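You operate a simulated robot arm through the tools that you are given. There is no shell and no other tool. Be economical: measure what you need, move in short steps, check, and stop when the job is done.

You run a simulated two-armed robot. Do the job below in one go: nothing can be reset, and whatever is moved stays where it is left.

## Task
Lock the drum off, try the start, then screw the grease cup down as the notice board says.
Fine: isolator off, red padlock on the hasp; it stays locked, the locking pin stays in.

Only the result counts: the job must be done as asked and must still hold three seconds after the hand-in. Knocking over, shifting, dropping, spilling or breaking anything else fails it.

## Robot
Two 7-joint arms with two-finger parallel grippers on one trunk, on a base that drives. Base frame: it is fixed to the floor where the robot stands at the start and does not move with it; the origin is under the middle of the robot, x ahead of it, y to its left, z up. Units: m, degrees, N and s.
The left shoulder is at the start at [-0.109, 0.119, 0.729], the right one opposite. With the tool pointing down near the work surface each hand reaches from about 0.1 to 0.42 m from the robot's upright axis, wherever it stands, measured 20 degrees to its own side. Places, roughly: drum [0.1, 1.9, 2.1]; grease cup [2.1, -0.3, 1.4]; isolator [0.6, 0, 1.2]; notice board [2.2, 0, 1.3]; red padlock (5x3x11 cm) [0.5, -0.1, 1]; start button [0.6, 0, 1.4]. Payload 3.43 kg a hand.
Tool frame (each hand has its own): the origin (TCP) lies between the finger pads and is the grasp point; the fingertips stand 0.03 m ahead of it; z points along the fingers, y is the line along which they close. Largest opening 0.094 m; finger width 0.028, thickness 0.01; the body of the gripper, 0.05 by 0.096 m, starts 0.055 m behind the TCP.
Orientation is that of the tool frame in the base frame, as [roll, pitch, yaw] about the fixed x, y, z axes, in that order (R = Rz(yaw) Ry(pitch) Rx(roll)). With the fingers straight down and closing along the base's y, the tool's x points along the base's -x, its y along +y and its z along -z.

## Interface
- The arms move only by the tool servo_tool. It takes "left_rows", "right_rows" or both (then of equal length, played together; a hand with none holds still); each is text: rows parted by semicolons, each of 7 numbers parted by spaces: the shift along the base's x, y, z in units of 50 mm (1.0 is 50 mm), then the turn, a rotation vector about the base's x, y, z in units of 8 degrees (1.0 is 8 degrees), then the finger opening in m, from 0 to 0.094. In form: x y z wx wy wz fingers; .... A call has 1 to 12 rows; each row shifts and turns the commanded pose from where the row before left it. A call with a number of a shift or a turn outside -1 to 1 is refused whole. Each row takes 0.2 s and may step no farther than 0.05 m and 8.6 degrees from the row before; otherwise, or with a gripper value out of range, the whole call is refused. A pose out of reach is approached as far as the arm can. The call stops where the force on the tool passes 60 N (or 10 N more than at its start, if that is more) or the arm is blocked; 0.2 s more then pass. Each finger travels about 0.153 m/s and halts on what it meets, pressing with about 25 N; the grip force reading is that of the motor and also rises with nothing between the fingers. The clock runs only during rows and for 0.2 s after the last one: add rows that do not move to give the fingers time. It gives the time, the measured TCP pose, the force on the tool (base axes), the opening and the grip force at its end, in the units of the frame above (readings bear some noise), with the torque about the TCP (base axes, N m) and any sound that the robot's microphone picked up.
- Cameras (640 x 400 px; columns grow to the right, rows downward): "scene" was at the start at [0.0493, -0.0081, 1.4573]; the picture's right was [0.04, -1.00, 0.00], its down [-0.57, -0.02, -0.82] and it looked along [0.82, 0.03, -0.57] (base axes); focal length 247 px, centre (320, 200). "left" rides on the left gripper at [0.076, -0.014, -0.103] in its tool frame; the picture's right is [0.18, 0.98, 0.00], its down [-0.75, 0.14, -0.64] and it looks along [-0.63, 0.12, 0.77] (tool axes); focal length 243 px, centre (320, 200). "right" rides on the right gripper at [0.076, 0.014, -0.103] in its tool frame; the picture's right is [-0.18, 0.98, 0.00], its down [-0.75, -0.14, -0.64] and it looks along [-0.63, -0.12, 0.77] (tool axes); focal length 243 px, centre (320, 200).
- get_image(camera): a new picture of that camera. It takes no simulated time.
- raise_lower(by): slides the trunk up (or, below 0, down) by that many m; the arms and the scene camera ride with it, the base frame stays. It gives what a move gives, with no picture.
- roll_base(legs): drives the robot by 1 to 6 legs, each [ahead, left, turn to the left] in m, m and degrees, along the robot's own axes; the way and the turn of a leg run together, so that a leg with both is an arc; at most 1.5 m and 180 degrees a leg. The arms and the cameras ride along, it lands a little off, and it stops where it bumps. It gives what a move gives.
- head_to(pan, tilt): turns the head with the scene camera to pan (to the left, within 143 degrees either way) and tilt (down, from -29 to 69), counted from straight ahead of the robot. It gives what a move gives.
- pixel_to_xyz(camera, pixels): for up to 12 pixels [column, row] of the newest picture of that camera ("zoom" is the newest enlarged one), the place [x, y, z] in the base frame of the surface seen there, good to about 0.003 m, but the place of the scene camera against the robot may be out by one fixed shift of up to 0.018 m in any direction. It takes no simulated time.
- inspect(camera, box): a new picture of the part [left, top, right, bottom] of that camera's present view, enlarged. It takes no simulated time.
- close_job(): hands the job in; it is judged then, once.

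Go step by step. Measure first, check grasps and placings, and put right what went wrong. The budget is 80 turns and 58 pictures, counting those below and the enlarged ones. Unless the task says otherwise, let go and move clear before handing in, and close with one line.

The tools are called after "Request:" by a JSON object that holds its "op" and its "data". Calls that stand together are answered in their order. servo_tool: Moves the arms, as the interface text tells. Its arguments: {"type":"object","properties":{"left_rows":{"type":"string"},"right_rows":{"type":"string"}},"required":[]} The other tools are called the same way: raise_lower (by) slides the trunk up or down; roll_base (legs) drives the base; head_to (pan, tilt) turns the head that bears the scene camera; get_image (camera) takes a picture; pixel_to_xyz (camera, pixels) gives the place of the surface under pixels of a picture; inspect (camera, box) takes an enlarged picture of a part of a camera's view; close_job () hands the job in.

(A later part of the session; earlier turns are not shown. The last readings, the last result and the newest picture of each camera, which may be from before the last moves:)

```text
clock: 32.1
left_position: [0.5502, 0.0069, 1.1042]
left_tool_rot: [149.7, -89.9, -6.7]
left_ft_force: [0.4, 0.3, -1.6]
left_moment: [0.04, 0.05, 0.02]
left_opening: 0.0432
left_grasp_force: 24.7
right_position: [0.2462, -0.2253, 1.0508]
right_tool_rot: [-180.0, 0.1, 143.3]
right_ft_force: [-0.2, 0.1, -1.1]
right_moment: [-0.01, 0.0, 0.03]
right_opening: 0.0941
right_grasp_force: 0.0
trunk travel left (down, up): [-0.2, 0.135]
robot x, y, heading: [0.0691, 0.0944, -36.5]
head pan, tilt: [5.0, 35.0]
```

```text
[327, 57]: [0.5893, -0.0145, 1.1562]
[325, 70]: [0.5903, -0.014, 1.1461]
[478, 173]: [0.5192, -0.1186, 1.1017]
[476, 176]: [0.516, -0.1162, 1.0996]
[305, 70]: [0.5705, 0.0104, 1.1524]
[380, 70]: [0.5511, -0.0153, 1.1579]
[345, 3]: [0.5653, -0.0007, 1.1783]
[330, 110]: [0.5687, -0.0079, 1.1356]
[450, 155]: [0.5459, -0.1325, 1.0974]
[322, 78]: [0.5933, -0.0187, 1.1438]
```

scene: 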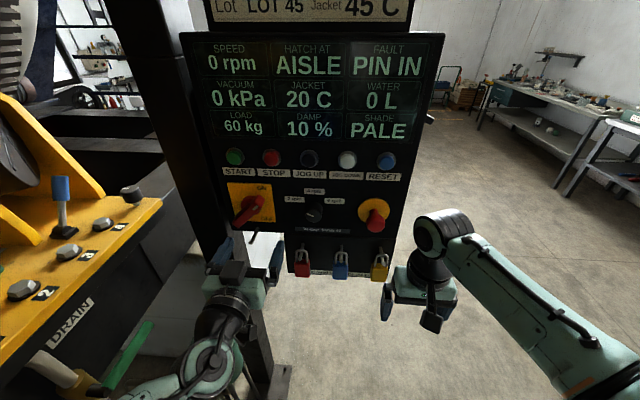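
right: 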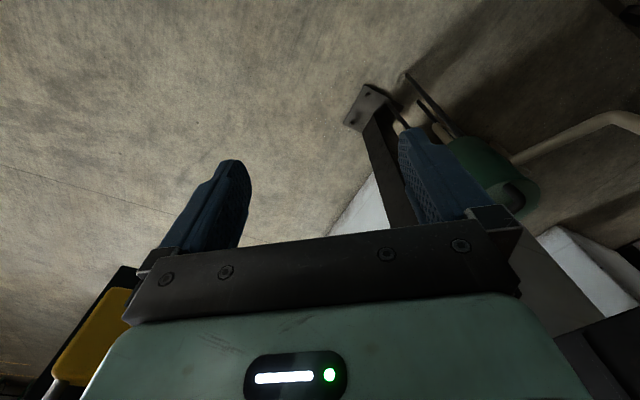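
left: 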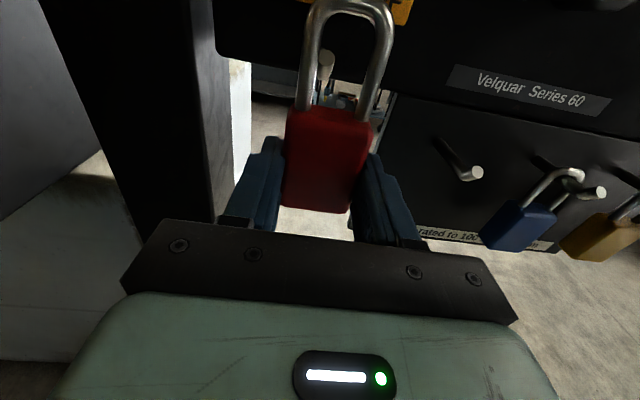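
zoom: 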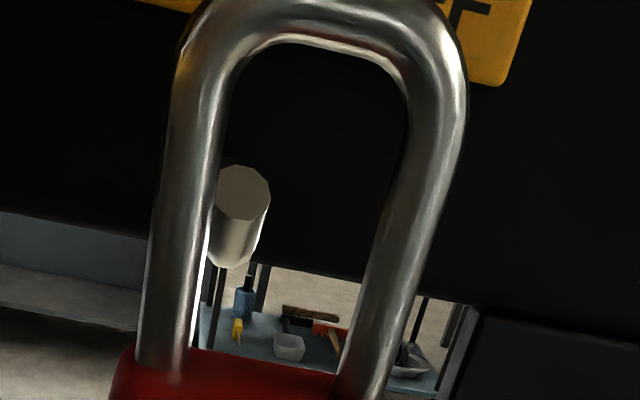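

Hasp tip centre at u=-0.342, z≈1.156; shackle centre u=-0.3345. I shift 7 mm left, 3 mm down, then push 58 mm in over the tip.

Request:
{"op": "servo_tool", "data": {"left_rows": "0.084 0.112 -0.06 0 0 0 0.02;0 0 0 0 0 0 0.02;0.155 -0.116 0 0 0 0 0.02;0.155 -0.116 0 0 0 0 0.02;0.155 -0.116 0 0 0 0 0.02;0.155 -0.116 0 0 0 0 0.02;0.155 -0.116 0 0 0 0 0.02;0.155 -0.116 0 0 0 0 0.02;0 0 0 0 0 0 0.02"}}

Request:
{"op": "inspect", "data": {"camera": "left", "box": [260, 0, 420, 120]}}

Request:
{"op": "inspect", "data": {"camera": "scene", "box": [200, 180, 320, 270]}}

```text
clock: 34.1
left_position: [0.6021, -0.0209, 1.0977]
left_tool_rot: [135.4, -89.9, 7.8]
left_ft_force: [0.2, 0.0, -1.3]
left_moment: [0.05, 0.06, 0.01]
left_opening: 0.0432
left_grasp_force: 24.8
right_position: [0.2455, -0.2234, 1.05]
right_tool_rot: [-179.9, 0.1, 143.4]
right_ft_force: [0.2, 0.5, 0.7]
right_moment: [-0.01, 0.02, -0.03]
right_opening: 0.0942
right_grasp_force: 0.0
trunk travel left (down, up): [-0.2, 0.135]
robot x, y, heading: [0.0691, 0.0913, -36.6]
head pan, tilt: [5.0, 35.0]
```

```text
3.33 times, centred on (340, 60) of left
```

zoom: 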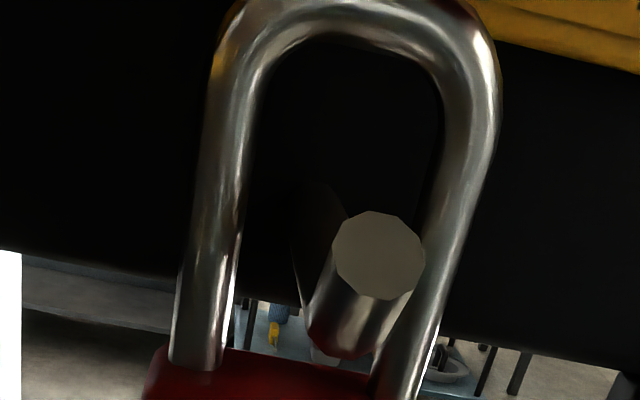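

```text
4.44 times, centred on (260, 225) of scene
```

zoom: 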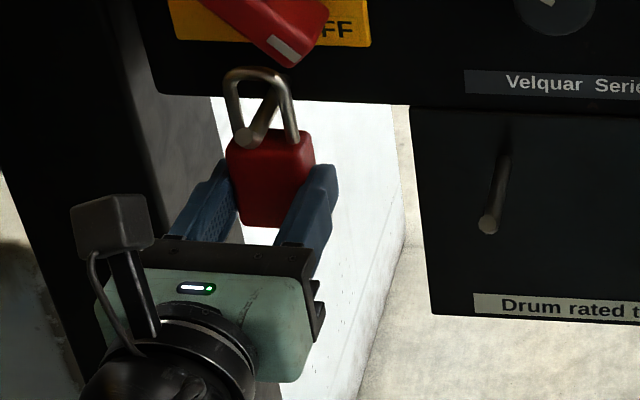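

Shackle is over the hasp. I shift 4 mm right to centre, then lower about 16 mm onto the rod.

Request:
{"op": "servo_tool", "data": {"left_rows": "-0.048 -0.064 0 0 0 0 0.02;0 0 -0.11 0 0 0 0.02;0 0 -0.11 0 0 0 0.02;0 0 -0.1 0 0 0 0.02;0 0 0 0 0 0 0.02"}}

Request:
{"op": "inspect", "data": {"camera": "left", "box": [260, 0, 420, 120]}}

```text
clock: 35.3
left_position: [0.5983, -0.0239, 1.0816]
left_tool_rot: [136.3, -89.9, 6.9]
left_ft_force: [0.4, -0.2, -1.1]
left_moment: [0.02, 0.0, -0.03]
left_opening: 0.0432
left_grasp_force: 25.0
right_position: [0.2449, -0.2239, 1.0494]
right_tool_rot: [179.9, 0.0, 143.4]
right_ft_force: [0.5, -0.1, -0.1]
right_moment: [0.01, -0.01, 0.0]
right_opening: 0.0943
right_grasp_force: 0.1
trunk travel left (down, up): [-0.2, 0.135]
robot x, y, heading: [0.069, 0.0932, -36.6]
head pan, tilt: [5.0, 35.0]
```

```text
3.33 times, centred on (340, 60) of left
```

zoom: 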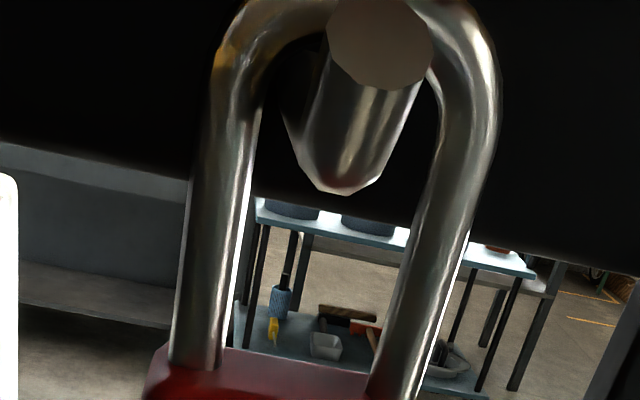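

The shackle is now caught behind the turned-up tip, not yet resting. I lower 1 mm at a time to feel the contact.

Request:
{"op": "servo_tool", "data": {"left_rows": "0 0 -0.02 0 0 0 0.02;0 0 -0.02 0 0 0 0.02;0 0 0 0 0 0 0.02"}}

```text
clock: 36.1
left_position: [0.5993, -0.0231, 1.0789]
left_tool_rot: [94.4, -90.0, 48.9]
left_ft_force: [2.1, 1.1, 1.8]
left_moment: [-0.09, 0.12, 0.05]
left_opening: 0.0433
left_grasp_force: 24.8
right_position: [0.2449, -0.2239, 1.0502]
right_tool_rot: [180.0, 0.0, 143.2]
right_ft_force: [-0.3, -0.3, -0.8]
right_moment: [0.02, -0.01, -0.04]
right_opening: 0.0939
right_grasp_force: 0.0
trunk travel left (down, up): [-0.2, 0.135]
robot x, y, heading: [0.0691, 0.0933, -36.5]
head pan, tilt: [5.0, 35.0]
```

Force rose from -1.1 to +1.8 N: the shackle rests on the hasp. I open the fingers slowly and look.

Request:
{"op": "servo_tool", "data": {"left_rows": "0 0 0 0 0 0 0.048;0 0 0 0 0 0 0.055;0 0 0 0 0 0 0.066;0 0 0 0 0 0 0.066;0 0 0 0 0 0 0.066"}}

Request:
{"op": "get_image", "data": {"camera": "left"}}

```text
clock: 37.3
left_position: [0.5987, -0.0232, 1.0777]
left_tool_rot: [127.6, -89.8, 15.6]
left_ft_force: [-0.4, 0.4, 0.6]
left_moment: [-0.02, -0.02, -0.01]
left_opening: 0.0659
left_grasp_force: 0.0
right_position: [0.2458, -0.2235, 1.0513]
right_tool_rot: [-180.0, 0.0, 143.3]
right_ft_force: [-0.5, 0.0, -0.5]
right_moment: [0.0, 0.04, -0.02]
right_opening: 0.0941
right_grasp_force: 0.1
trunk travel left (down, up): [-0.2, 0.135]
robot x, y, heading: [0.0701, 0.0944, -36.8]
head pan, tilt: [5.0, 35.0]
```

```text
22 pictures are left
```

left: 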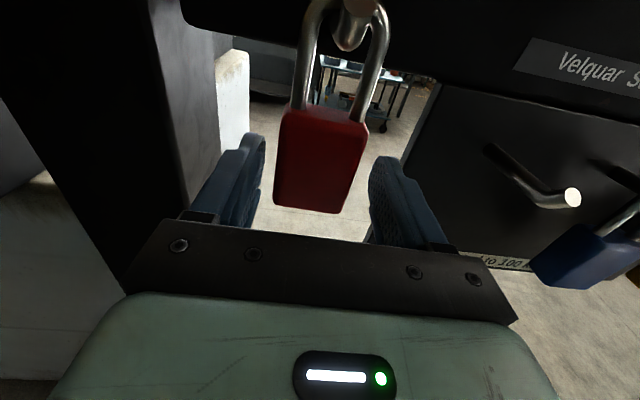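

The red padlock hangs on the hasp (320,150). I withdraw straight out, raise the trunk and close the fingers for the START trial.

Request:
{"op": "servo_tool", "data": {"left_rows": "-0.4 0.3 0 0 0 0 0.066;-0.56 0.42 0 0 0 0 0.066;-0.56 0.42 0 0 0 0 0.066;-0.56 0.42 0 0 0 0 0.066;0 0 0 0 0 0 0.0;0 0 0 0 0 0 0.0;0 0 0 0 0 0 0"}}

Request:
{"op": "raise_lower", "data": {"by": 0.13}}

Request:
{"op": "get_image", "data": {"camera": "left"}}

```text
clock: 38.9
left_position: [0.4963, 0.0532, 1.0789]
left_tool_rot: [131.8, -89.8, 11.2]
left_ft_force: [0.4, 0.1, 0.0]
left_moment: [-0.02, 0.0, -0.02]
left_opening: 0.0001
left_grasp_force: 24.8
right_position: [0.2449, -0.2254, 1.05]
right_tool_rot: [179.9, 0.0, 143.5]
right_ft_force: [0.1, -0.5, 1.4]
right_moment: [-0.01, 0.02, 0.0]
right_opening: 0.0939
right_grasp_force: 0.2
trunk travel left (down, up): [-0.2, 0.135]
robot x, y, heading: [0.0733, 0.0954, -36.5]
head pan, tilt: [5.0, 35.0]
```

```text
clock: 40.5
left_position: [0.4965, 0.0526, 1.212]
left_tool_rot: [30.8, -89.7, 112.4]
left_ft_force: [-0.2, -0.1, -1.0]
left_moment: [0.01, -0.05, -0.02]
left_opening: 0.0
left_grasp_force: 25.3
right_position: [0.245, -0.2244, 1.1801]
right_tool_rot: [-180.0, 0.0, 143.2]
right_ft_force: [0.8, 0.5, 0.5]
right_moment: [-0.01, -0.02, 0.02]
right_opening: 0.0944
right_grasp_force: 0.0
trunk travel left (down, up): [-0.33, 0.005]
robot x, y, heading: [0.0686, 0.0921, -36.6]
head pan, tilt: [5.0, 35.0]
```

```text
21 pictures are left
```

left: 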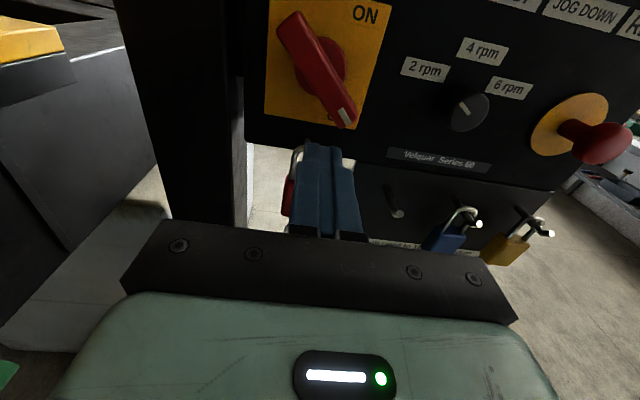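

I move the closed fingers in front of START (u=-0.358, z=1.355) and look.

Request:
{"op": "servo_tool", "data": {"left_rows": "0 0 0.715 0 0 0 0;0.233 -0.062 0.715 0 0 0 0;0.233 -0.062 0.715 0 0 0 0;0.233 -0.062 0.715 0 0 0 0;0.233 -0.062 0 0 0 0 0;0 0 0 0 0 0 0"}}

Request:
{"op": "get_image", "data": {"camera": "left"}}

```text
clock: 41.9
left_position: [0.5434, 0.0412, 1.3547]
left_tool_rot: [21.6, -89.6, 121.6]
left_ft_force: [-0.1, 0.1, -0.3]
left_moment: [0.02, -0.02, -0.01]
left_opening: 0.0001
left_grasp_force: 24.8
right_position: [0.2455, -0.2254, 1.1808]
right_tool_rot: [180.0, 0.1, 143.4]
right_ft_force: [0.0, 0.6, 0.2]
right_moment: [0.02, -0.01, 0.01]
right_opening: 0.0941
right_grasp_force: 0.0
trunk travel left (down, up): [-0.33, 0.005]
robot x, y, heading: [0.0708, 0.097, -36.7]
head pan, tilt: [5.0, 35.0]
```

```text
20 pictures are left
```

left: 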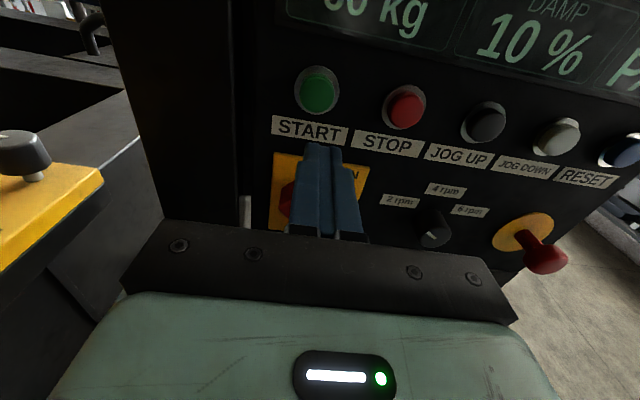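

Request:
{"op": "pixel_to_xyz", "data": {"camera": "left", "pixels": [[318, 92], [310, 92], [326, 92], [318, 102], [318, 84], [340, 100]]}}

```text
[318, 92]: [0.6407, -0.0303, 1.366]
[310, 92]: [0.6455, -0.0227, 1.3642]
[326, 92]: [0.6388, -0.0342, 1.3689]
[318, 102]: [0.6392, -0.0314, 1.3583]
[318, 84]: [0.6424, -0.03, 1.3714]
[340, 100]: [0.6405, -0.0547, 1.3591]
```

START centre is u≈-0.360, z≈1.364, face ~1 cm proud. I advance and press slowly.

Request:
{"op": "servo_tool", "data": {"left_rows": "0.35 -0.26 0.1 0 0 0 0;0.35 -0.26 0.08 0 0 0 0;0.35 -0.26 0 0 0 0 0;0.32 -0.24 0 0 0 0 0;0.048 -0.036 0 0 0 0 0;0.048 -0.036 0 0 0 0 0;0.048 -0.036 0 0 0 0 0;0.048 -0.036 0 0 0 0 0"}}

Request:
{"op": "inspect", "data": {"camera": "left", "box": [220, 0, 480, 160]}}

```text
clock: 43.7
left_position: [0.6194, -0.0176, 1.364]
left_tool_rot: [30.3, -89.8, 112.7]
left_ft_force: [-12.7, 8.2, -6.0]
left_moment: [0.2, 0.22, -0.01]
left_opening: 0.0
left_grasp_force: 25.3
right_position: [0.2435, -0.2233, 1.181]
right_tool_rot: [-180.0, 0.1, 143.3]
right_ft_force: [-0.2, -0.3, 0.8]
right_moment: [-0.02, -0.01, 0.0]
right_opening: 0.0941
right_grasp_force: 0.0
trunk travel left (down, up): [-0.33, 0.005]
robot x, y, heading: [0.0679, 0.0964, -36.6]
head pan, tilt: [5.0, 35.0]
heard: click
```

```text
2.46 times, centred on (350, 80) of left
```

zoom: 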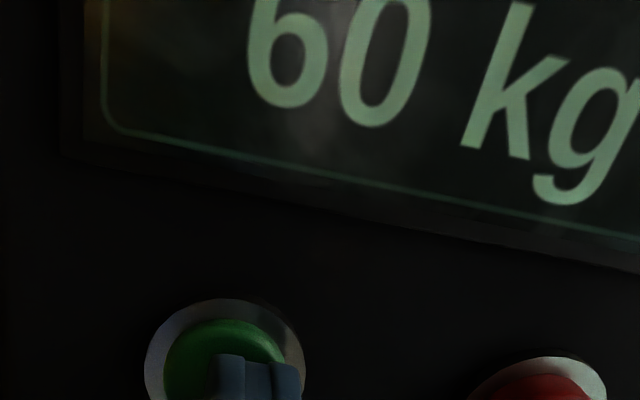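

A click was heard, START pressed with ~15 N. I withdraw and check the display, isolator and padlock.

Request:
{"op": "servo_tool", "data": {"left_rows": "-0.5 0.375 0 0 0 0 0;-0.6 0.45 0 0 0 0 0;-0.6 0.45 0 0 0 0 0;-0.6 0.45 -0.3 0 0 0 0;-0.4 0.3 -0.6 0 0 0 0;0 0 -0.6 0 0 0 0"}}

Request:
{"op": "get_image", "data": {"camera": "scene"}}

```text
clock: 45.1
left_position: [0.4864, 0.0831, 1.2875]
left_tool_rot: [26.6, -89.8, 116.5]
left_ft_force: [0.6, -0.8, 0.1]
left_moment: [-0.02, 0.01, 0.02]
left_opening: 0.0
left_grasp_force: 25.2
right_position: [0.2456, -0.2258, 1.1797]
right_tool_rot: [180.0, 0.0, 143.3]
right_ft_force: [0.7, 0.1, -0.1]
right_moment: [0.01, -0.03, 0.0]
right_opening: 0.0942
right_grasp_force: 0.1
trunk travel left (down, up): [-0.33, 0.005]
robot x, y, heading: [0.067, 0.0937, -36.5]
head pan, tilt: [5.0, 35.0]
```

```text
18 pictures are left
```

scene: 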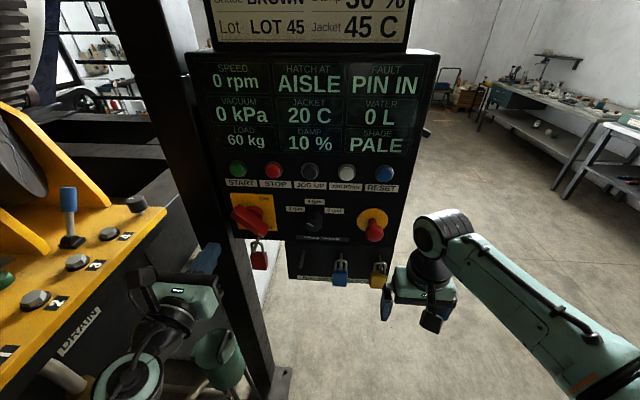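

Speed stays at 0 rpm, padlock hangs on the hasp. Now I measure the floor to the right of the panel for the way to the notice board.

Request:
{"op": "pixel_to_xyz", "data": {"camera": "scene", "pixels": [[436, 70], [430, 200], [380, 350], [450, 130], [520, 150], [550, 190], [480, 125], [440, 75], [600, 210], [620, 120], [500, 300], [470, 180]]}}

Request:
{"op": "head_to", "data": {"pan": -20, "tilt": 15}}

Request:
{"op": "get_image", "data": {"camera": "scene"}}

```text
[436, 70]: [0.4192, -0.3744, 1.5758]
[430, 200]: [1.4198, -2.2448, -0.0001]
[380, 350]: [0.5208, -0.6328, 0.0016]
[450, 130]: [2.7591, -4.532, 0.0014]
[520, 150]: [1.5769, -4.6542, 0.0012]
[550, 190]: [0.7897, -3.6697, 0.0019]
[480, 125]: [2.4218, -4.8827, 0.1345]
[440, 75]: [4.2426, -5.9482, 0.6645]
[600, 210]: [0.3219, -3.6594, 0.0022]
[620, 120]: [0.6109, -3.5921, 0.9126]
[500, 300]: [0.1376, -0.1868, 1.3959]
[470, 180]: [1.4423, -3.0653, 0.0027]
```

```text
clock: 46.0
left_position: [0.4869, 0.0827, 1.2887]
left_tool_rot: [26.3, -89.8, 116.7]
left_ft_force: [-0.4, 0.4, -0.1]
left_moment: [-0.02, 0.01, -0.01]
left_opening: 0.0001
left_grasp_force: 25.2
right_position: [0.2448, -0.225, 1.1796]
right_tool_rot: [-179.9, 0.0, 143.3]
right_ft_force: [-0.4, -0.1, -0.5]
right_moment: [-0.01, -0.02, 0.03]
right_opening: 0.094
right_grasp_force: 0.1
trunk travel left (down, up): [-0.33, 0.005]
robot x, y, heading: [0.0703, 0.0996, -36.6]
head pan, tilt: [-20.0, 15.0]
```

```text
17 pictures are left
```

scene: 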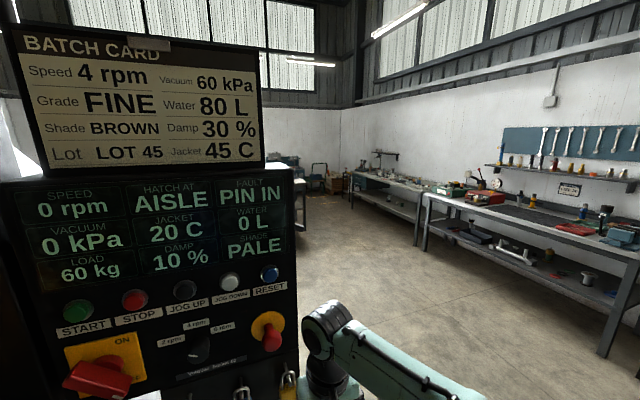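

Free floor to the right. I back off, strafe right, drive past the panel and turn toward the notice board and grease cup.

Request:
{"op": "roll_base", "data": {"legs": [[-0.15, 0, 0], [0, -0.7, 0], [1.2, 0, 0], [0, 0, 63]]}}

Request:
{"op": "head_to", "data": {"pan": 0, "tilt": 10}}

Request:
{"op": "get_image", "data": {"camera": "scene"}}

```text
clock: 62.0
left_position: [0.6882, -0.7184, 1.2897]
left_tool_rot: [24.9, -89.9, -179.2]
left_ft_force: [0.0, -1.0, 0.0]
left_moment: [0.03, -0.02, 0.0]
left_opening: 0.0
left_grasp_force: 24.4
right_position: [0.8518, -1.0745, 1.1798]
right_tool_rot: [-180.0, -0.1, -154.1]
right_ft_force: [0.2, -0.4, 0.8]
right_moment: [-0.01, -0.02, 0.01]
right_opening: 0.094
right_grasp_force: 0.2
trunk travel left (down, up): [-0.33, 0.005]
robot x, y, heading: [0.4933, -1.0864, 25.9]
head pan, tilt: [-20.0, 15.0]
```

```text
clock: 62.8
left_position: [0.6891, -0.7173, 1.2869]
left_tool_rot: [24.4, -89.7, -178.5]
left_ft_force: [0.1, 0.2, 0.4]
left_moment: [-0.01, -0.01, -0.03]
left_opening: 0.0
left_grasp_force: 24.9
right_position: [0.8513, -1.0746, 1.1798]
right_tool_rot: [180.0, -0.1, -154.0]
right_ft_force: [0.6, 0.6, 0.8]
right_moment: [0.04, 0.02, 0.01]
right_opening: 0.094
right_grasp_force: 0.1
trunk travel left (down, up): [-0.33, 0.005]
robot x, y, heading: [0.4888, -1.0839, 26.0]
head pan, tilt: [0.0, 10.0]
```

```text
16 pictures are left
```

scene: 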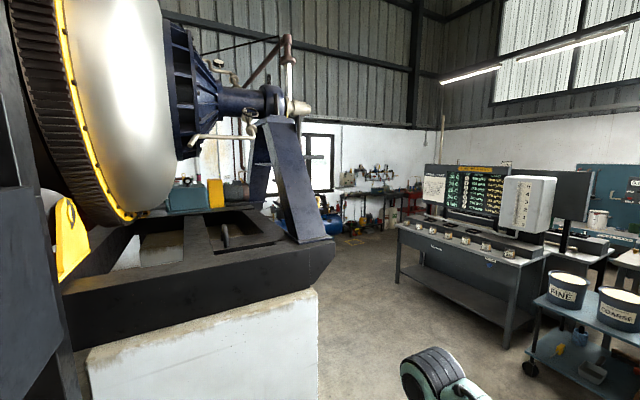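

The bearing stand is ahead at (290,150); the notice and cup should lie around (290–330,180). I enlarge that part.

Request:
{"op": "inspect", "data": {"camera": "scene", "box": [220, 80, 380, 240]}}

Request:
{"op": "pixel_to_xyz", "data": {"camera": "scene", "pixels": [[290, 50], [265, 100], [300, 108], [245, 125], [290, 180], [315, 225], [326, 170], [300, 270], [318, 350], [400, 280], [515, 340], [275, 210]]}}

```text
2.50 times, centred on (300, 160) of scene
```

zoom: 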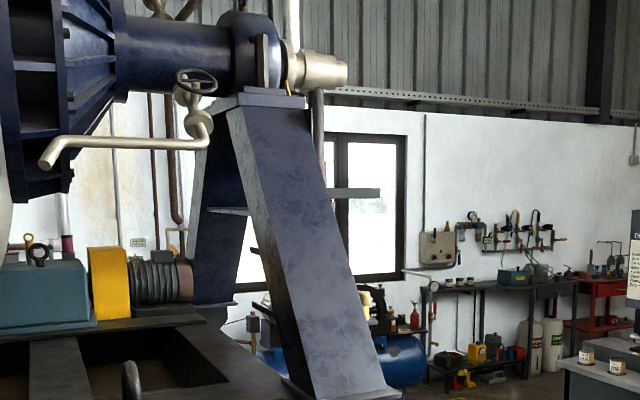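

```text
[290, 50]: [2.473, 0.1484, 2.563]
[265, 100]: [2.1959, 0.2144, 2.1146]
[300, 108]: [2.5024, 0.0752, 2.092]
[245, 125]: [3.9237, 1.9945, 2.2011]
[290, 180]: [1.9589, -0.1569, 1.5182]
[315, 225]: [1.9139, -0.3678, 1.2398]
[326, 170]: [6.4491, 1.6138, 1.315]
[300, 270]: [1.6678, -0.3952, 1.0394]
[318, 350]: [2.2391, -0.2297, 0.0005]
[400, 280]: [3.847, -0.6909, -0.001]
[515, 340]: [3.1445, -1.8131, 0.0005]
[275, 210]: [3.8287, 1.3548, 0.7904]
```

The cup and notice seem to be on the far side of the stand at (1.96,-0.16). I drive along y≈-1.05 past it and look left.

Request:
{"op": "roll_base", "data": {"legs": [[0, 0, -26], [1.5, 0, 0], [0.35, 0, 0], [0, 0, 100]]}}

Request:
{"op": "get_image", "data": {"camera": "scene"}}

```text
clock: 77.7
left_position: [2.0557, -0.7904, 1.2894]
left_tool_rot: [25.1, -89.8, -104.6]
left_ft_force: [-1.0, 0.3, -0.8]
left_moment: [0.0, -0.02, 0.03]
left_opening: 0.0001
left_grasp_force: 25.2
right_position: [2.4405, -0.7274, 1.1792]
right_tool_rot: [179.9, 0.0, -79.6]
right_ft_force: [-0.3, 0.9, 0.2]
right_moment: [-0.02, 0.02, -0.02]
right_opening: 0.0939
right_grasp_force: 0.1
trunk travel left (down, up): [-0.33, 0.005]
robot x, y, heading: [2.3528, -1.0789, 100.4]
head pan, tilt: [0.0, 10.0]
```

```text
14 pictures are left
```

scene: 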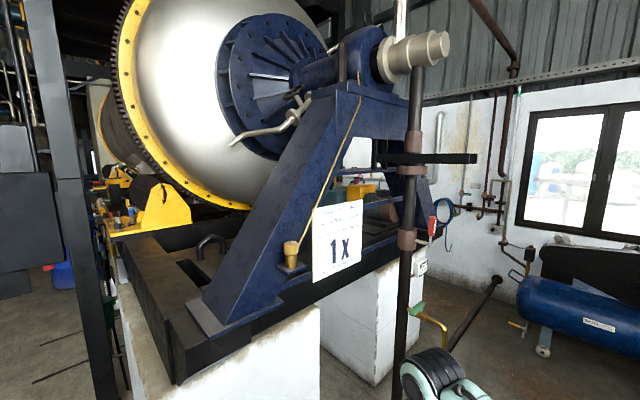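

The notice "1 X" is at (337,240) and the grease cup (brass) at (291,253). I enlarge them and measure.

Request:
{"op": "inspect", "data": {"camera": "scene", "box": [270, 190, 370, 290]}}

Request:
{"op": "pixel_to_xyz", "data": {"camera": "zoom", "pixels": [[135, 240], [135, 220], [135, 270], [100, 295], [110, 240], [165, 240], [280, 250], [440, 250], [280, 380], [135, 310]]}}

Request:
{"op": "pixel_to_xyz", "data": {"camera": "scene", "pixels": [[290, 245], [291, 258], [315, 240], [360, 240], [337, 275], [330, 220], [405, 300], [260, 360], [320, 320], [230, 250], [390, 200], [385, 365]]}}

```text
4.00 times, centred on (320, 240) of scene
```

zoom: 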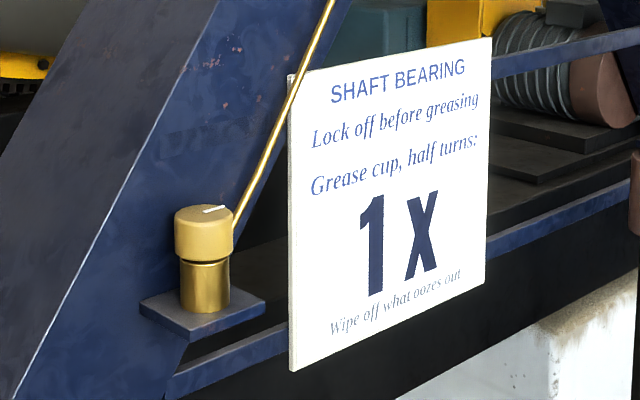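

```text
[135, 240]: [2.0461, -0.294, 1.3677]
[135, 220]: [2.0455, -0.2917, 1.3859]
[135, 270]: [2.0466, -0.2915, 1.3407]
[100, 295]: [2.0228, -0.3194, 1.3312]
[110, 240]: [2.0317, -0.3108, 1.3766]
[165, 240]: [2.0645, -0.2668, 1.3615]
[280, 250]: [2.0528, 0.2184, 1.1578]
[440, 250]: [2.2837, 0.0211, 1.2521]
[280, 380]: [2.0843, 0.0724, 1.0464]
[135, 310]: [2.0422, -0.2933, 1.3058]
```

```text
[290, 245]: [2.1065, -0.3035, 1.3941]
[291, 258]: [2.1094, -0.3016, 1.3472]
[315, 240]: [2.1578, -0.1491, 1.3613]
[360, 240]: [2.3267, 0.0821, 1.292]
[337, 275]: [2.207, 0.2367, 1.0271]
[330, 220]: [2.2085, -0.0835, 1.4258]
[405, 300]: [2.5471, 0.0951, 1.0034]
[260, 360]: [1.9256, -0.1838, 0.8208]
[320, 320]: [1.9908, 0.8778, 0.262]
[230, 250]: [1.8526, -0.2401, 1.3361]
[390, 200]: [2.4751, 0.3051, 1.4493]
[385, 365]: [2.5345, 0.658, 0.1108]
```

Notice: "Grease cup, half turns: 1 X" – one half turn clockwise. I measure the cap, the tube rising behind it and the stand leg to judge the clearance.

Request:
{"op": "pixel_to_xyz", "data": {"camera": "scene", "pixels": [[302, 240], [306, 230], [312, 216], [318, 200], [325, 180], [340, 140], [284, 245], [298, 247], [291, 241], [280, 225], [300, 180], [290, 265]]}}

Request:
{"op": "inspect", "data": {"camera": "scene", "box": [275, 220, 315, 270]}}

Request:
{"op": "pixel_to_xyz", "data": {"camera": "scene", "pixels": [[275, 215], [285, 190], [265, 245], [276, 265], [305, 266], [290, 275], [310, 160], [330, 100], [313, 265], [313, 210], [361, 265], [360, 205]]}}

```text
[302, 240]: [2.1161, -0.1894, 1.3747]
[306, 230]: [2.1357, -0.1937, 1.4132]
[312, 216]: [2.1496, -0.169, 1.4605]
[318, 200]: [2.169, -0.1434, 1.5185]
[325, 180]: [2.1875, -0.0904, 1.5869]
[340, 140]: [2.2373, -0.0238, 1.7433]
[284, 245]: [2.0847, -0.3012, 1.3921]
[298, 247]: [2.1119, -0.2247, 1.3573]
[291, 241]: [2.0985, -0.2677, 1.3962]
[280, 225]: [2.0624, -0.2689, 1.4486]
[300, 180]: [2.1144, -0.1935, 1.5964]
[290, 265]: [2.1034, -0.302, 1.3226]
```

```text
8.00 times, centred on (295, 245) of scene
```

zoom: 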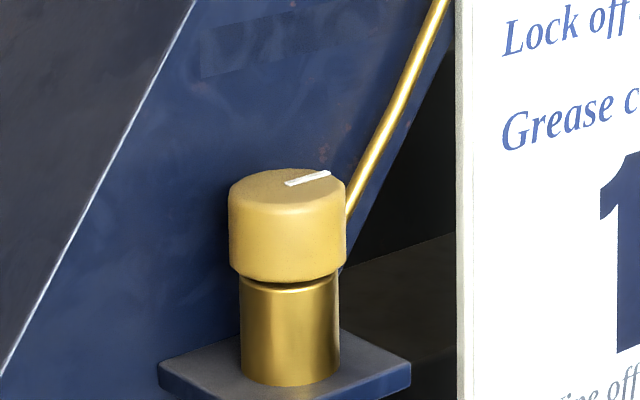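

```text
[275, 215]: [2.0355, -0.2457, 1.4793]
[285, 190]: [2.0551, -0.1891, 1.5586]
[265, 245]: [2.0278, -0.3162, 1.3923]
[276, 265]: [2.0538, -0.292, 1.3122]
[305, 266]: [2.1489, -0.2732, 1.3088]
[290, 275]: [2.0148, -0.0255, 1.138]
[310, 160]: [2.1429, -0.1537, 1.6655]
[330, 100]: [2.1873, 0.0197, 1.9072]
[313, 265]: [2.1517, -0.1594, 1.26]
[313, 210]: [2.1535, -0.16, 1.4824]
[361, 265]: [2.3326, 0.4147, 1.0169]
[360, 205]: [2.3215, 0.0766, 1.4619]
```

The leg is a vertical face with outward normal ≈(0.78,-0.62), 3.7 cm behind the cap axis, so a level hand coming along that normal fits, turning in ~60° strokes. I position the base facing that face, the cup ~0.48 m ahead and 0.17 m left.

Request:
{"op": "roll_base", "data": {"legs": [[0, 0, 40.9], [0, -0.62, 0], [0.2, 0, 0]]}}

Request:
{"op": "head_to", "data": {"pan": 20, "tilt": 28}}

Request:
{"op": "get_image", "data": {"camera": "left"}}

Request:
{"op": "get_image", "data": {"camera": "scene"}}

```text
clock: 86.6
left_position: [2.1738, -0.4472, 1.2885]
left_tool_rot: [26.6, -89.9, -66.2]
left_ft_force: [-0.6, 0.0, 0.1]
left_moment: [0.03, -0.03, -0.01]
left_opening: 0.0
left_grasp_force: 25.0
right_position: [2.4295, -0.1519, 1.1797]
right_tool_rot: [180.0, 0.0, -39.6]
right_ft_force: [-0.3, 0.5, 0.3]
right_moment: [0.0, 0.0, -0.02]
right_opening: 0.0936
right_grasp_force: 0.1
trunk travel left (down, up): [-0.33, 0.005]
robot x, y, heading: [2.5875, -0.4802, 140.3]
head pan, tilt: [0.0, 10.0]
```

```text
clock: 87.5
left_position: [2.1727, -0.4476, 1.2886]
left_tool_rot: [24.0, -89.7, -63.6]
left_ft_force: [0.1, 0.7, -0.3]
left_moment: [0.02, -0.04, 0.02]
left_opening: 0.0
left_grasp_force: 25.1
right_position: [2.4284, -0.1511, 1.1798]
right_tool_rot: [180.0, 0.0, -39.6]
right_ft_force: [0.0, -0.5, 0.1]
right_moment: [-0.03, 0.02, 0.02]
right_opening: 0.0938
right_grasp_force: 0.0
trunk travel left (down, up): [-0.33, 0.005]
robot x, y, heading: [2.5873, -0.4792, 140.6]
head pan, tilt: [20.0, 28.0]
```

```text
11 pictures are left
```

left: 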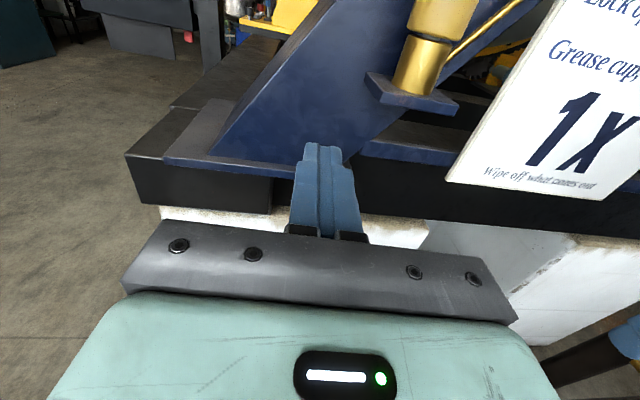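

```text
10 pictures are left
```

scene: 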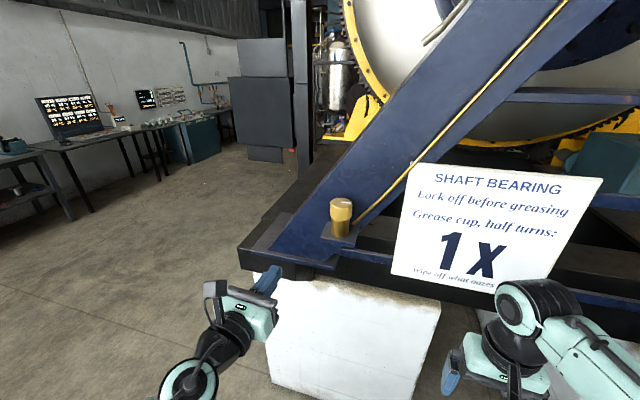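

The left camera sees the cup lower part at (420,50). I measure cup, leg and board edge with it (and the cap from the scene).

Request:
{"op": "pixel_to_xyz", "data": {"camera": "left", "pixels": [[440, 15], [412, 20], [470, 20], [418, 65], [400, 65], [438, 65], [350, 40], [300, 100], [380, 100], [455, 105], [450, 180], [330, 60]]}}

Request:
{"op": "pixel_to_xyz", "data": {"camera": "scene", "pixels": [[340, 202], [340, 207], [332, 212], [350, 212], [341, 215], [340, 230], [310, 220], [320, 190], [395, 260], [413, 165]]}}

```text
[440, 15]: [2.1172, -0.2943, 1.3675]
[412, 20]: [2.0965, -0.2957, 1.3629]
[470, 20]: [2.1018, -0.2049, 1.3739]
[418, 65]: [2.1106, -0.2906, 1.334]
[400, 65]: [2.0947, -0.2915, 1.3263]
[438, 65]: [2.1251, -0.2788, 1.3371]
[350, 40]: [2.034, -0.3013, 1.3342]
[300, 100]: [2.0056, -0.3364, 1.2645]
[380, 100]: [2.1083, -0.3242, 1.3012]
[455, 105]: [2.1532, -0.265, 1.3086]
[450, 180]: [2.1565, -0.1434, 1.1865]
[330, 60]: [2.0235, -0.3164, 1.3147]
```

```text
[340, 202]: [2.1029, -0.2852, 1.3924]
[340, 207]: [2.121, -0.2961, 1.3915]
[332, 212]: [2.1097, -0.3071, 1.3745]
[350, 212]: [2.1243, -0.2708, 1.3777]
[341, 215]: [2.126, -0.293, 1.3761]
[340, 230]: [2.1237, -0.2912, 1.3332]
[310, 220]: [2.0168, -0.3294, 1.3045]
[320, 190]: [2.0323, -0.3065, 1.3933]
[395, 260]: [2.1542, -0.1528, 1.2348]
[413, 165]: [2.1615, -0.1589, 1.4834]
```

Left camera gives the cup axis at about (2.104,-0.275), cap z 1.345–1.377, 3.8 cm from the leg. I move the left hand to the start of the stroke (heading 171°, 9 cm off, open 0.06) and pull the right hand down and back out of the way.

Request:
{"op": "servo_tool", "data": {"left_rows": "0.132 0.626 0.294 0 0 0.765 0.06;0.132 0.626 0.294 0 0 0.765 0.06;0.132 0.626 0.294 0 0 0.765 0.06;0.132 0.626 0.294 0 0 0.765 0.06;0.132 0.626 0.294 0 0 0.765 0.06;0 0 0 0 0 0 0.06", "right_rows": "0.25 -0.2 -0.9 0 0 0 0.05;0.25 -0.2 -0.9 0 0 0 0.05;0.25 -0.2 -0.9 0 0 0 0.05;0.25 -0.2 -0.9 0 0 0 0.05;0.25 -0.2 -0.9 0 0 0 0.05;0 0 0 0 0 0 0.05"}}

Request:
{"op": "get_image", "data": {"camera": "left"}}

```text
clock: 88.9
left_position: [2.2067, -0.2925, 1.3624]
left_tool_rot: [34.5, -89.6, -43.5]
left_ft_force: [0.4, -1.7, -0.5]
left_moment: [0.0, -0.01, -0.03]
left_opening: 0.0599
left_grasp_force: 0.1
right_position: [2.4889, -0.2029, 0.9589]
right_tool_rot: [-180.0, 0.2, -39.6]
right_ft_force: [-0.4, 0.2, -0.5]
right_moment: [0.04, -0.01, -0.01]
right_opening: 0.0501
right_grasp_force: 0.0
trunk travel left (down, up): [-0.33, 0.005]
robot x, y, heading: [2.5928, -0.4759, 140.4]
head pan, tilt: [20.0, 28.0]
```

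```text
9 pictures are left
```

left: 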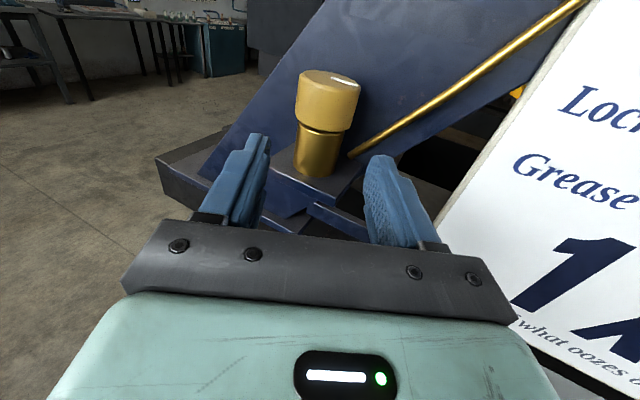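

Cup is seen between the fingers at (325,120), mark at (343,80). I measure it once more from here.

Request:
{"op": "pixel_to_xyz", "data": {"camera": "left", "pixels": [[329, 75], [326, 88], [327, 105], [326, 122], [300, 100], [355, 105], [318, 145], [299, 145], [342, 145], [332, 72], [345, 82], [318, 172]]}}

```text
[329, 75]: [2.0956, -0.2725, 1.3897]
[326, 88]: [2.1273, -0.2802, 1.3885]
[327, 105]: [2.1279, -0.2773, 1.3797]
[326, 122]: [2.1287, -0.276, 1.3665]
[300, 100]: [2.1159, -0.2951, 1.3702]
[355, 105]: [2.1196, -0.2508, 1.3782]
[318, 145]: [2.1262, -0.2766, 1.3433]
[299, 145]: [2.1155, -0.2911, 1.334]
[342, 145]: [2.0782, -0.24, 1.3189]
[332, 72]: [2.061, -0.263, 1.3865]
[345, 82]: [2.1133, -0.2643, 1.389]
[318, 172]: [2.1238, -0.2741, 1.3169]
```

Refined: axis (2.1045,-0.2735), cap z 1.356–1.389. I advance with fingers at 0.056 to z=1.373 and close.

Request:
{"op": "servo_tool", "data": {"left_rows": "-0.447 0.085 0.053 0 0 0 0.056;-0.447 0.085 0.053 0 0 0 0.056;-0.447 0.085 0.053 0 0 0 0.056;-0.447 0.085 0.053 0 0 0 0.056;0 0 0 0 0 0 0.056;0 0 0 0 0 0 0.03;0 0 0 0 0 0 0.03"}}

Request:
{"op": "get_image", "data": {"camera": "left"}}

```text
clock: 90.5
left_position: [2.1163, -0.2726, 1.37]
left_tool_rot: [20.8, -89.7, -30.1]
left_ft_force: [0.7, -0.8, -4.0]
left_moment: [0.03, 0.03, 0.01]
left_opening: 0.0497
left_grasp_force: 45.2
right_position: [2.4877, -0.2002, 0.9586]
right_tool_rot: [180.0, 0.0, -39.6]
right_ft_force: [-0.5, -0.3, -0.4]
right_moment: [0.01, 0.03, 0.02]
right_opening: 0.0496
right_grasp_force: 0.0
trunk travel left (down, up): [-0.33, 0.005]
robot x, y, heading: [2.5867, -0.4781, 140.6]
head pan, tilt: [20.0, 28.0]
```

```text
8 pictures are left
```

left: 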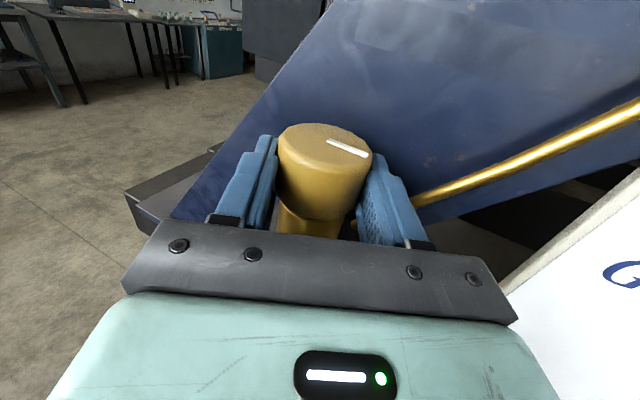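

Cap gripped (Ø 0.05), mark at (348,148). I turn 60° clockwise about the cup axis.

Request:
{"op": "servo_tool", "data": {"left_rows": "0 0.05 -0.04 0 0 0 0.03;-0.0076 -0.033 0 0 0 -0.9375 0.03;-0.0116 -0.032 0 0 0 -0.9375 0.03;-0.016 -0.03 0 0 0 -0.9375 0.03;-0.0196 -0.028 0 0 0 -0.9375 0.03;-0.023 -0.025 0 0 0 -0.9375 0.03;-0.026 -0.022 0 0 0 -0.9375 0.03;-0.029 -0.018 0 0 0 -0.9375 0.03;-0.031 -0.0144 0 0 0 -0.9375 0.03;0 0 0 0 0 0 0.03"}}

Request:
{"op": "get_image", "data": {"camera": "left"}}

```text
clock: 92.3
left_position: [2.1111, -0.2836, 1.3727]
left_tool_rot: [-126.3, -88.5, 68.2]
left_ft_force: [14.5, 26.2, 8.6]
left_moment: [0.52, -0.15, -0.3]
left_opening: 0.0493
left_grasp_force: 44.9
left hand out of reach, approached as far as the arm can: row 8
right_position: [2.4886, -0.1954, 0.9592]
right_tool_rot: [-180.0, 0.0, -39.8]
right_ft_force: [0.4, -0.4, 0.7]
right_moment: [0.05, -0.08, 0.02]
right_opening: 0.0502
right_grasp_force: 0.0
trunk travel left (down, up): [-0.33, 0.005]
robot x, y, heading: [2.5905, -0.4778, 140.2]
head pan, tilt: [20.0, 28.0]
stopped in row 9 (left hand): the force on the tool passed its limit at 74 N (the readings are from after the stop); the commanded pose is now the measured one
```

```text
7 pictures are left
```

left: 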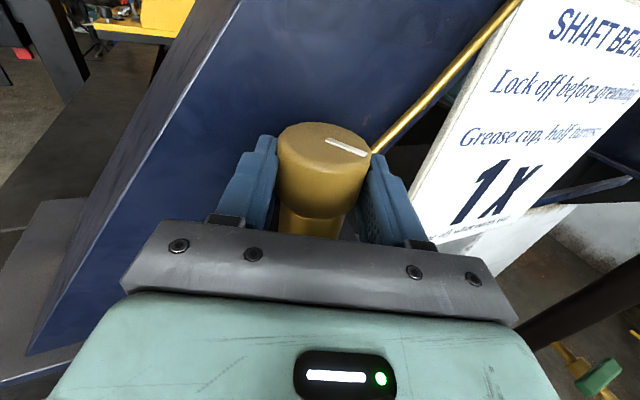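

Turned 170.7°→121.9° (48.8°) and the mark moved with the hand; the arm limit is near 122°. I open, swing back around the cup to 170° and regrip; three more strokes of ~44° will complete 180°.

Request:
{"op": "servo_tool", "data": {"left_rows": "0 0 0 0 0 0 0.058;0 0 0 0 0 0 0.06;0.021 0.024 -0.03 0 0 0.859 0.06;0.021 0.024 0 0 0 0.859 0.06;0.021 0.024 0 0 0 0.859 0.06;0.021 0.024 0 0 0 0.859 0.06;0.0133 0.033 0 0 0 0.859 0.06;0.0133 0.033 0 0 0 0.859 0.06;0.0133 0.033 0 0 0 0.859 0.06;0 0 0 0 0 0 0.06"}}

Request:
{"op": "get_image", "data": {"camera": "left"}}

```text
clock: 94.5
left_position: [2.1144, -0.2827, 1.3731]
left_tool_rot: [-101.2, -88.6, 89.2]
left_ft_force: [10.1, 8.8, -3.3]
left_moment: [0.04, -0.08, -0.27]
left_opening: 0.0659
left_grasp_force: 5.5
left hand out of reach, approached as far as the arm can: row 3
right_position: [2.4899, -0.1972, 0.9581]
right_tool_rot: [179.9, 0.0, -39.8]
right_ft_force: [0.4, 0.7, -0.2]
right_moment: [-0.02, -0.02, -0.01]
right_opening: 0.0499
right_grasp_force: 0.0
trunk travel left (down, up): [-0.33, 0.005]
robot x, y, heading: [2.5886, -0.4804, 140.5]
head pan, tilt: [20.0, 28.0]
```

```text
6 pictures are left
```

left: 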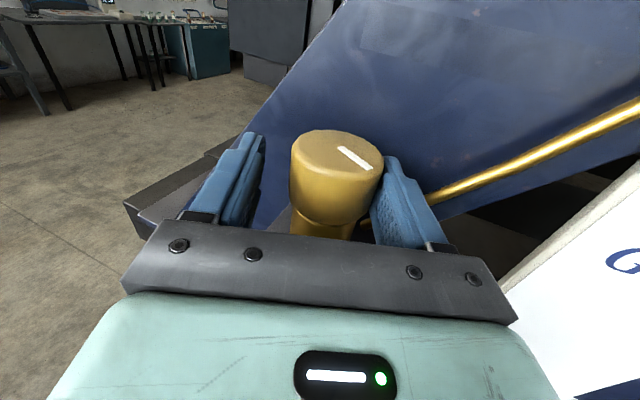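

The right finger is pressing the cap (opening pushed to 0.066) and may have dragged the cap back. I measure the mark's direction now.

Request:
{"op": "pixel_to_xyz", "data": {"camera": "left", "pixels": [[342, 150], [356, 158], [369, 167], [338, 132], [300, 142], [325, 165], [380, 158], [335, 185], [292, 180], [380, 185]]}}

```text
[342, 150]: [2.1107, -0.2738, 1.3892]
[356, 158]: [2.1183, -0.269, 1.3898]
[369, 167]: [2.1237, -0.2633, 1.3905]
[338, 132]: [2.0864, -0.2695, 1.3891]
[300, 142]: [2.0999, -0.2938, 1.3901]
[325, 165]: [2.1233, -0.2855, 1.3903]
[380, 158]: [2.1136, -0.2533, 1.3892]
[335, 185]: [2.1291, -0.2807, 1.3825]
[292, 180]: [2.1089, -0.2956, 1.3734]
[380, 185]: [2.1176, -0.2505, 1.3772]
```

The cap seems to have been dragged back partly, so next time I'll clear it fully before swinging. Now I recentre on the cup, grip, and turn 168°→128°.

Request:
{"op": "servo_tool", "data": {"left_rows": "0.056 0.18 -0.03 0 0 0 0.064;0 0 0 0 0 0 0.06;0 0 0 0 0 0 0.03;0 0 0 0 0 0 0.03;-0.0113 -0.028 0 0 0 -0.833 0.03;-0.0113 -0.028 0 0 0 -0.833 0.03;-0.0113 -0.028 0 0 0 -0.833 0.03;-0.02 -0.022 0 0 0 -0.833 0.03;-0.02 -0.022 0 0 0 -0.833 0.03;-0.02 -0.022 0 0 0 -0.833 0.03;0 0 0 0 0 0 0.03"}}

```text
clock: 96.9
left_position: [2.1124, -0.281, 1.3718]
left_tool_rot: [-107.5, -88.6, 55.4]
left_ft_force: [6.4, 4.3, -3.6]
left_moment: [-0.37, -0.31, -0.05]
left_opening: 0.05
left_grasp_force: 44.7
right_position: [2.4901, -0.1986, 0.9575]
right_tool_rot: [179.9, 0.0, -39.8]
right_ft_force: [0.4, 0.8, -0.3]
right_moment: [0.01, 0.03, -0.05]
right_opening: 0.0503
right_grasp_force: 0.0
trunk travel left (down, up): [-0.33, 0.005]
robot x, y, heading: [2.5839, -0.4765, 140.0]
head pan, tilt: [20.0, 28.0]
```

Exactly on target (az 127.9°, no limit). I open, back out 5 cm along the fingers, swing to 171° clear of the cap and re-advance.

Request:
{"op": "servo_tool", "data": {"left_rows": "0 0 0 0 0 0 0.062;0 0 0 0 0 0 0.062;0.308 -0.394 0 0 0 0 0.062;0.308 -0.394 0 0 0 0 0.062;0.078 0.132 0 0 0 0.898 0.062;0.078 0.132 0 0 0 0.898 0.062;0.078 0.132 0 0 0 0.898 0.062;0.078 0.132 0 0 0 0.898 0.062;0.078 0.132 0 0 0 0.898 0.062;0.078 0.132 0 0 0 0.898 0.062;0 0 0 0 0 0 0.061"}}

Request:
{"op": "get_image", "data": {"camera": "left"}}

```text
clock: 99.3
left_position: [2.1651, -0.2838, 1.3712]
left_tool_rot: [-101.4, -88.7, 92.6]
left_ft_force: [0.5, 1.1, 0.3]
left_moment: [-0.03, -0.01, 0.0]
left_opening: 0.0614
left_grasp_force: 0.1
right_position: [2.4901, -0.1991, 0.9594]
right_tool_rot: [180.0, 0.1, -39.8]
right_ft_force: [-0.6, 0.1, 0.0]
right_moment: [0.05, -0.02, 0.0]
right_opening: 0.0499
right_grasp_force: 0.0
trunk travel left (down, up): [-0.33, 0.005]
robot x, y, heading: [2.5911, -0.4806, 140.3]
head pan, tilt: [20.0, 28.0]
```

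```text
5 pictures are left
```

left: 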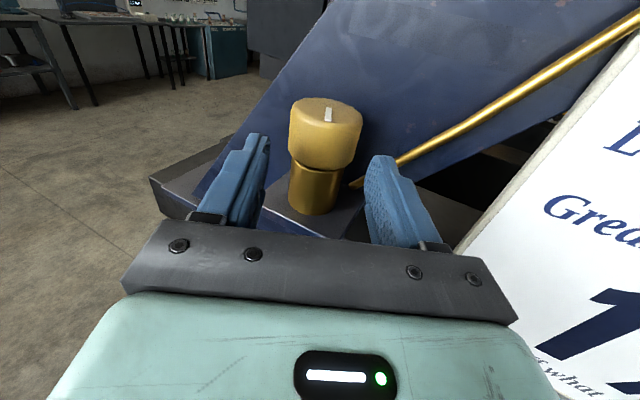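

The mark now points toward the camera ((326,107)→(329,121)). I measure its direction.

Request:
{"op": "pixel_to_xyz", "data": {"camera": "left", "pixels": [[326, 107], [327, 112], [328, 117], [329, 121], [290, 140], [360, 145], [327, 150], [327, 99], [300, 105], [354, 110]]}}

Request:
{"op": "inspect", "data": {"camera": "left", "box": [280, 85, 376, 145]}}

```text
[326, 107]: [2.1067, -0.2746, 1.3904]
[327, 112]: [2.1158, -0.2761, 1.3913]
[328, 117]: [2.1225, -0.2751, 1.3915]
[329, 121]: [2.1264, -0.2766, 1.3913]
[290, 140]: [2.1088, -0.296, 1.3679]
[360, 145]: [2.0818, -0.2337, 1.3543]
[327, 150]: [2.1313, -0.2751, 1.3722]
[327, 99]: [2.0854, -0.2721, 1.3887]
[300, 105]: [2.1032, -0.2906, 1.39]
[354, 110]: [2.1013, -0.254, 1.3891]
```

```text
6.67 times, centred on (328, 115) of left
```

zoom: 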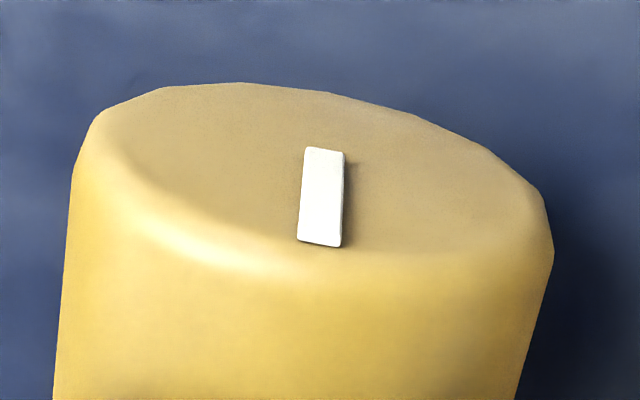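

3D mark azimuth now ≈-6°; by comparing stages the cap has turned ≈62° net, so ≈118° remain: three strokes of ~39°. I re-advance, grip and turn 171°→132°.

Request:
{"op": "servo_tool", "data": {"left_rows": "-0.478 0.108 0 0 0 0 0.061;-0.478 0.108 0 0 0 0 0.061;0 0 0 0 0 0 0.061;0 0 0 0 0 0 0.03;0 0 0 0 0 0 0.03;-0.0095 -0.028 0 0 0 -0.819 0.03;-0.0095 -0.028 0 0 0 -0.819 0.03;-0.0095 -0.028 0 0 0 -0.819 0.03;-0.018 -0.0232 0 0 0 -0.819 0.03;-0.018 -0.0232 0 0 0 -0.819 0.03;-0.018 -0.0232 0 0 0 -0.819 0.03;0 0 0 0 0 0 0.03"}}

```text
clock: 101.9
left_position: [2.1135, -0.2809, 1.3718]
left_tool_rot: [-104.3, -88.7, 56.1]
left_ft_force: [7.5, -9.7, -7.3]
left_moment: [-0.33, -0.5, 0.01]
left_opening: 0.0494
left_grasp_force: 45.6
right_position: [2.4895, -0.2008, 0.9606]
right_tool_rot: [180.0, 0.2, -39.7]
right_ft_force: [0.4, -0.1, 0.0]
right_moment: [0.01, 0.05, -0.01]
right_opening: 0.05
right_grasp_force: 0.1
trunk travel left (down, up): [-0.33, 0.005]
robot x, y, heading: [2.5891, -0.4788, 140.3]
head pan, tilt: [20.0, 28.0]
```

Stroke complete (az 131.8°, +39.4° → ≈102°). Release, back out, swing back.

Request:
{"op": "servo_tool", "data": {"left_rows": "0 0 0 0 0 0 0.062;0 0 0 0 0 0 0.062;0.333 -0.373 0 0 0 0 0.062;0.333 -0.373 0 0 0 0 0.062;0.068 0.125 0 0 0 0.821 0.062;0.068 0.125 0 0 0 0.821 0.062;0.068 0.125 0 0 0 0.821 0.062;0.068 0.125 0 0 0 0.821 0.062;0.068 0.125 0 0 0 0.821 0.062;0.068 0.125 0 0 0 0.821 0.062;0 0 0 0 0 0 0.061"}}

```text
clock: 104.3
left_position: [2.1673, -0.2796, 1.3726]
left_tool_rot: [-102.3, -88.8, 93.6]
left_ft_force: [0.7, -0.2, 0.0]
left_moment: [-0.02, 0.0, -0.02]
left_opening: 0.0609
left_grasp_force: 0.0
right_position: [2.4889, -0.198, 0.9585]
right_tool_rot: [180.0, 0.0, -39.8]
right_ft_force: [0.7, 0.0, 1.2]
right_moment: [-0.01, -0.01, 0.0]
right_opening: 0.0502
right_grasp_force: 0.0
trunk travel left (down, up): [-0.33, 0.005]
robot x, y, heading: [2.5864, -0.4785, 140.3]
head pan, tilt: [20.0, 28.0]
```

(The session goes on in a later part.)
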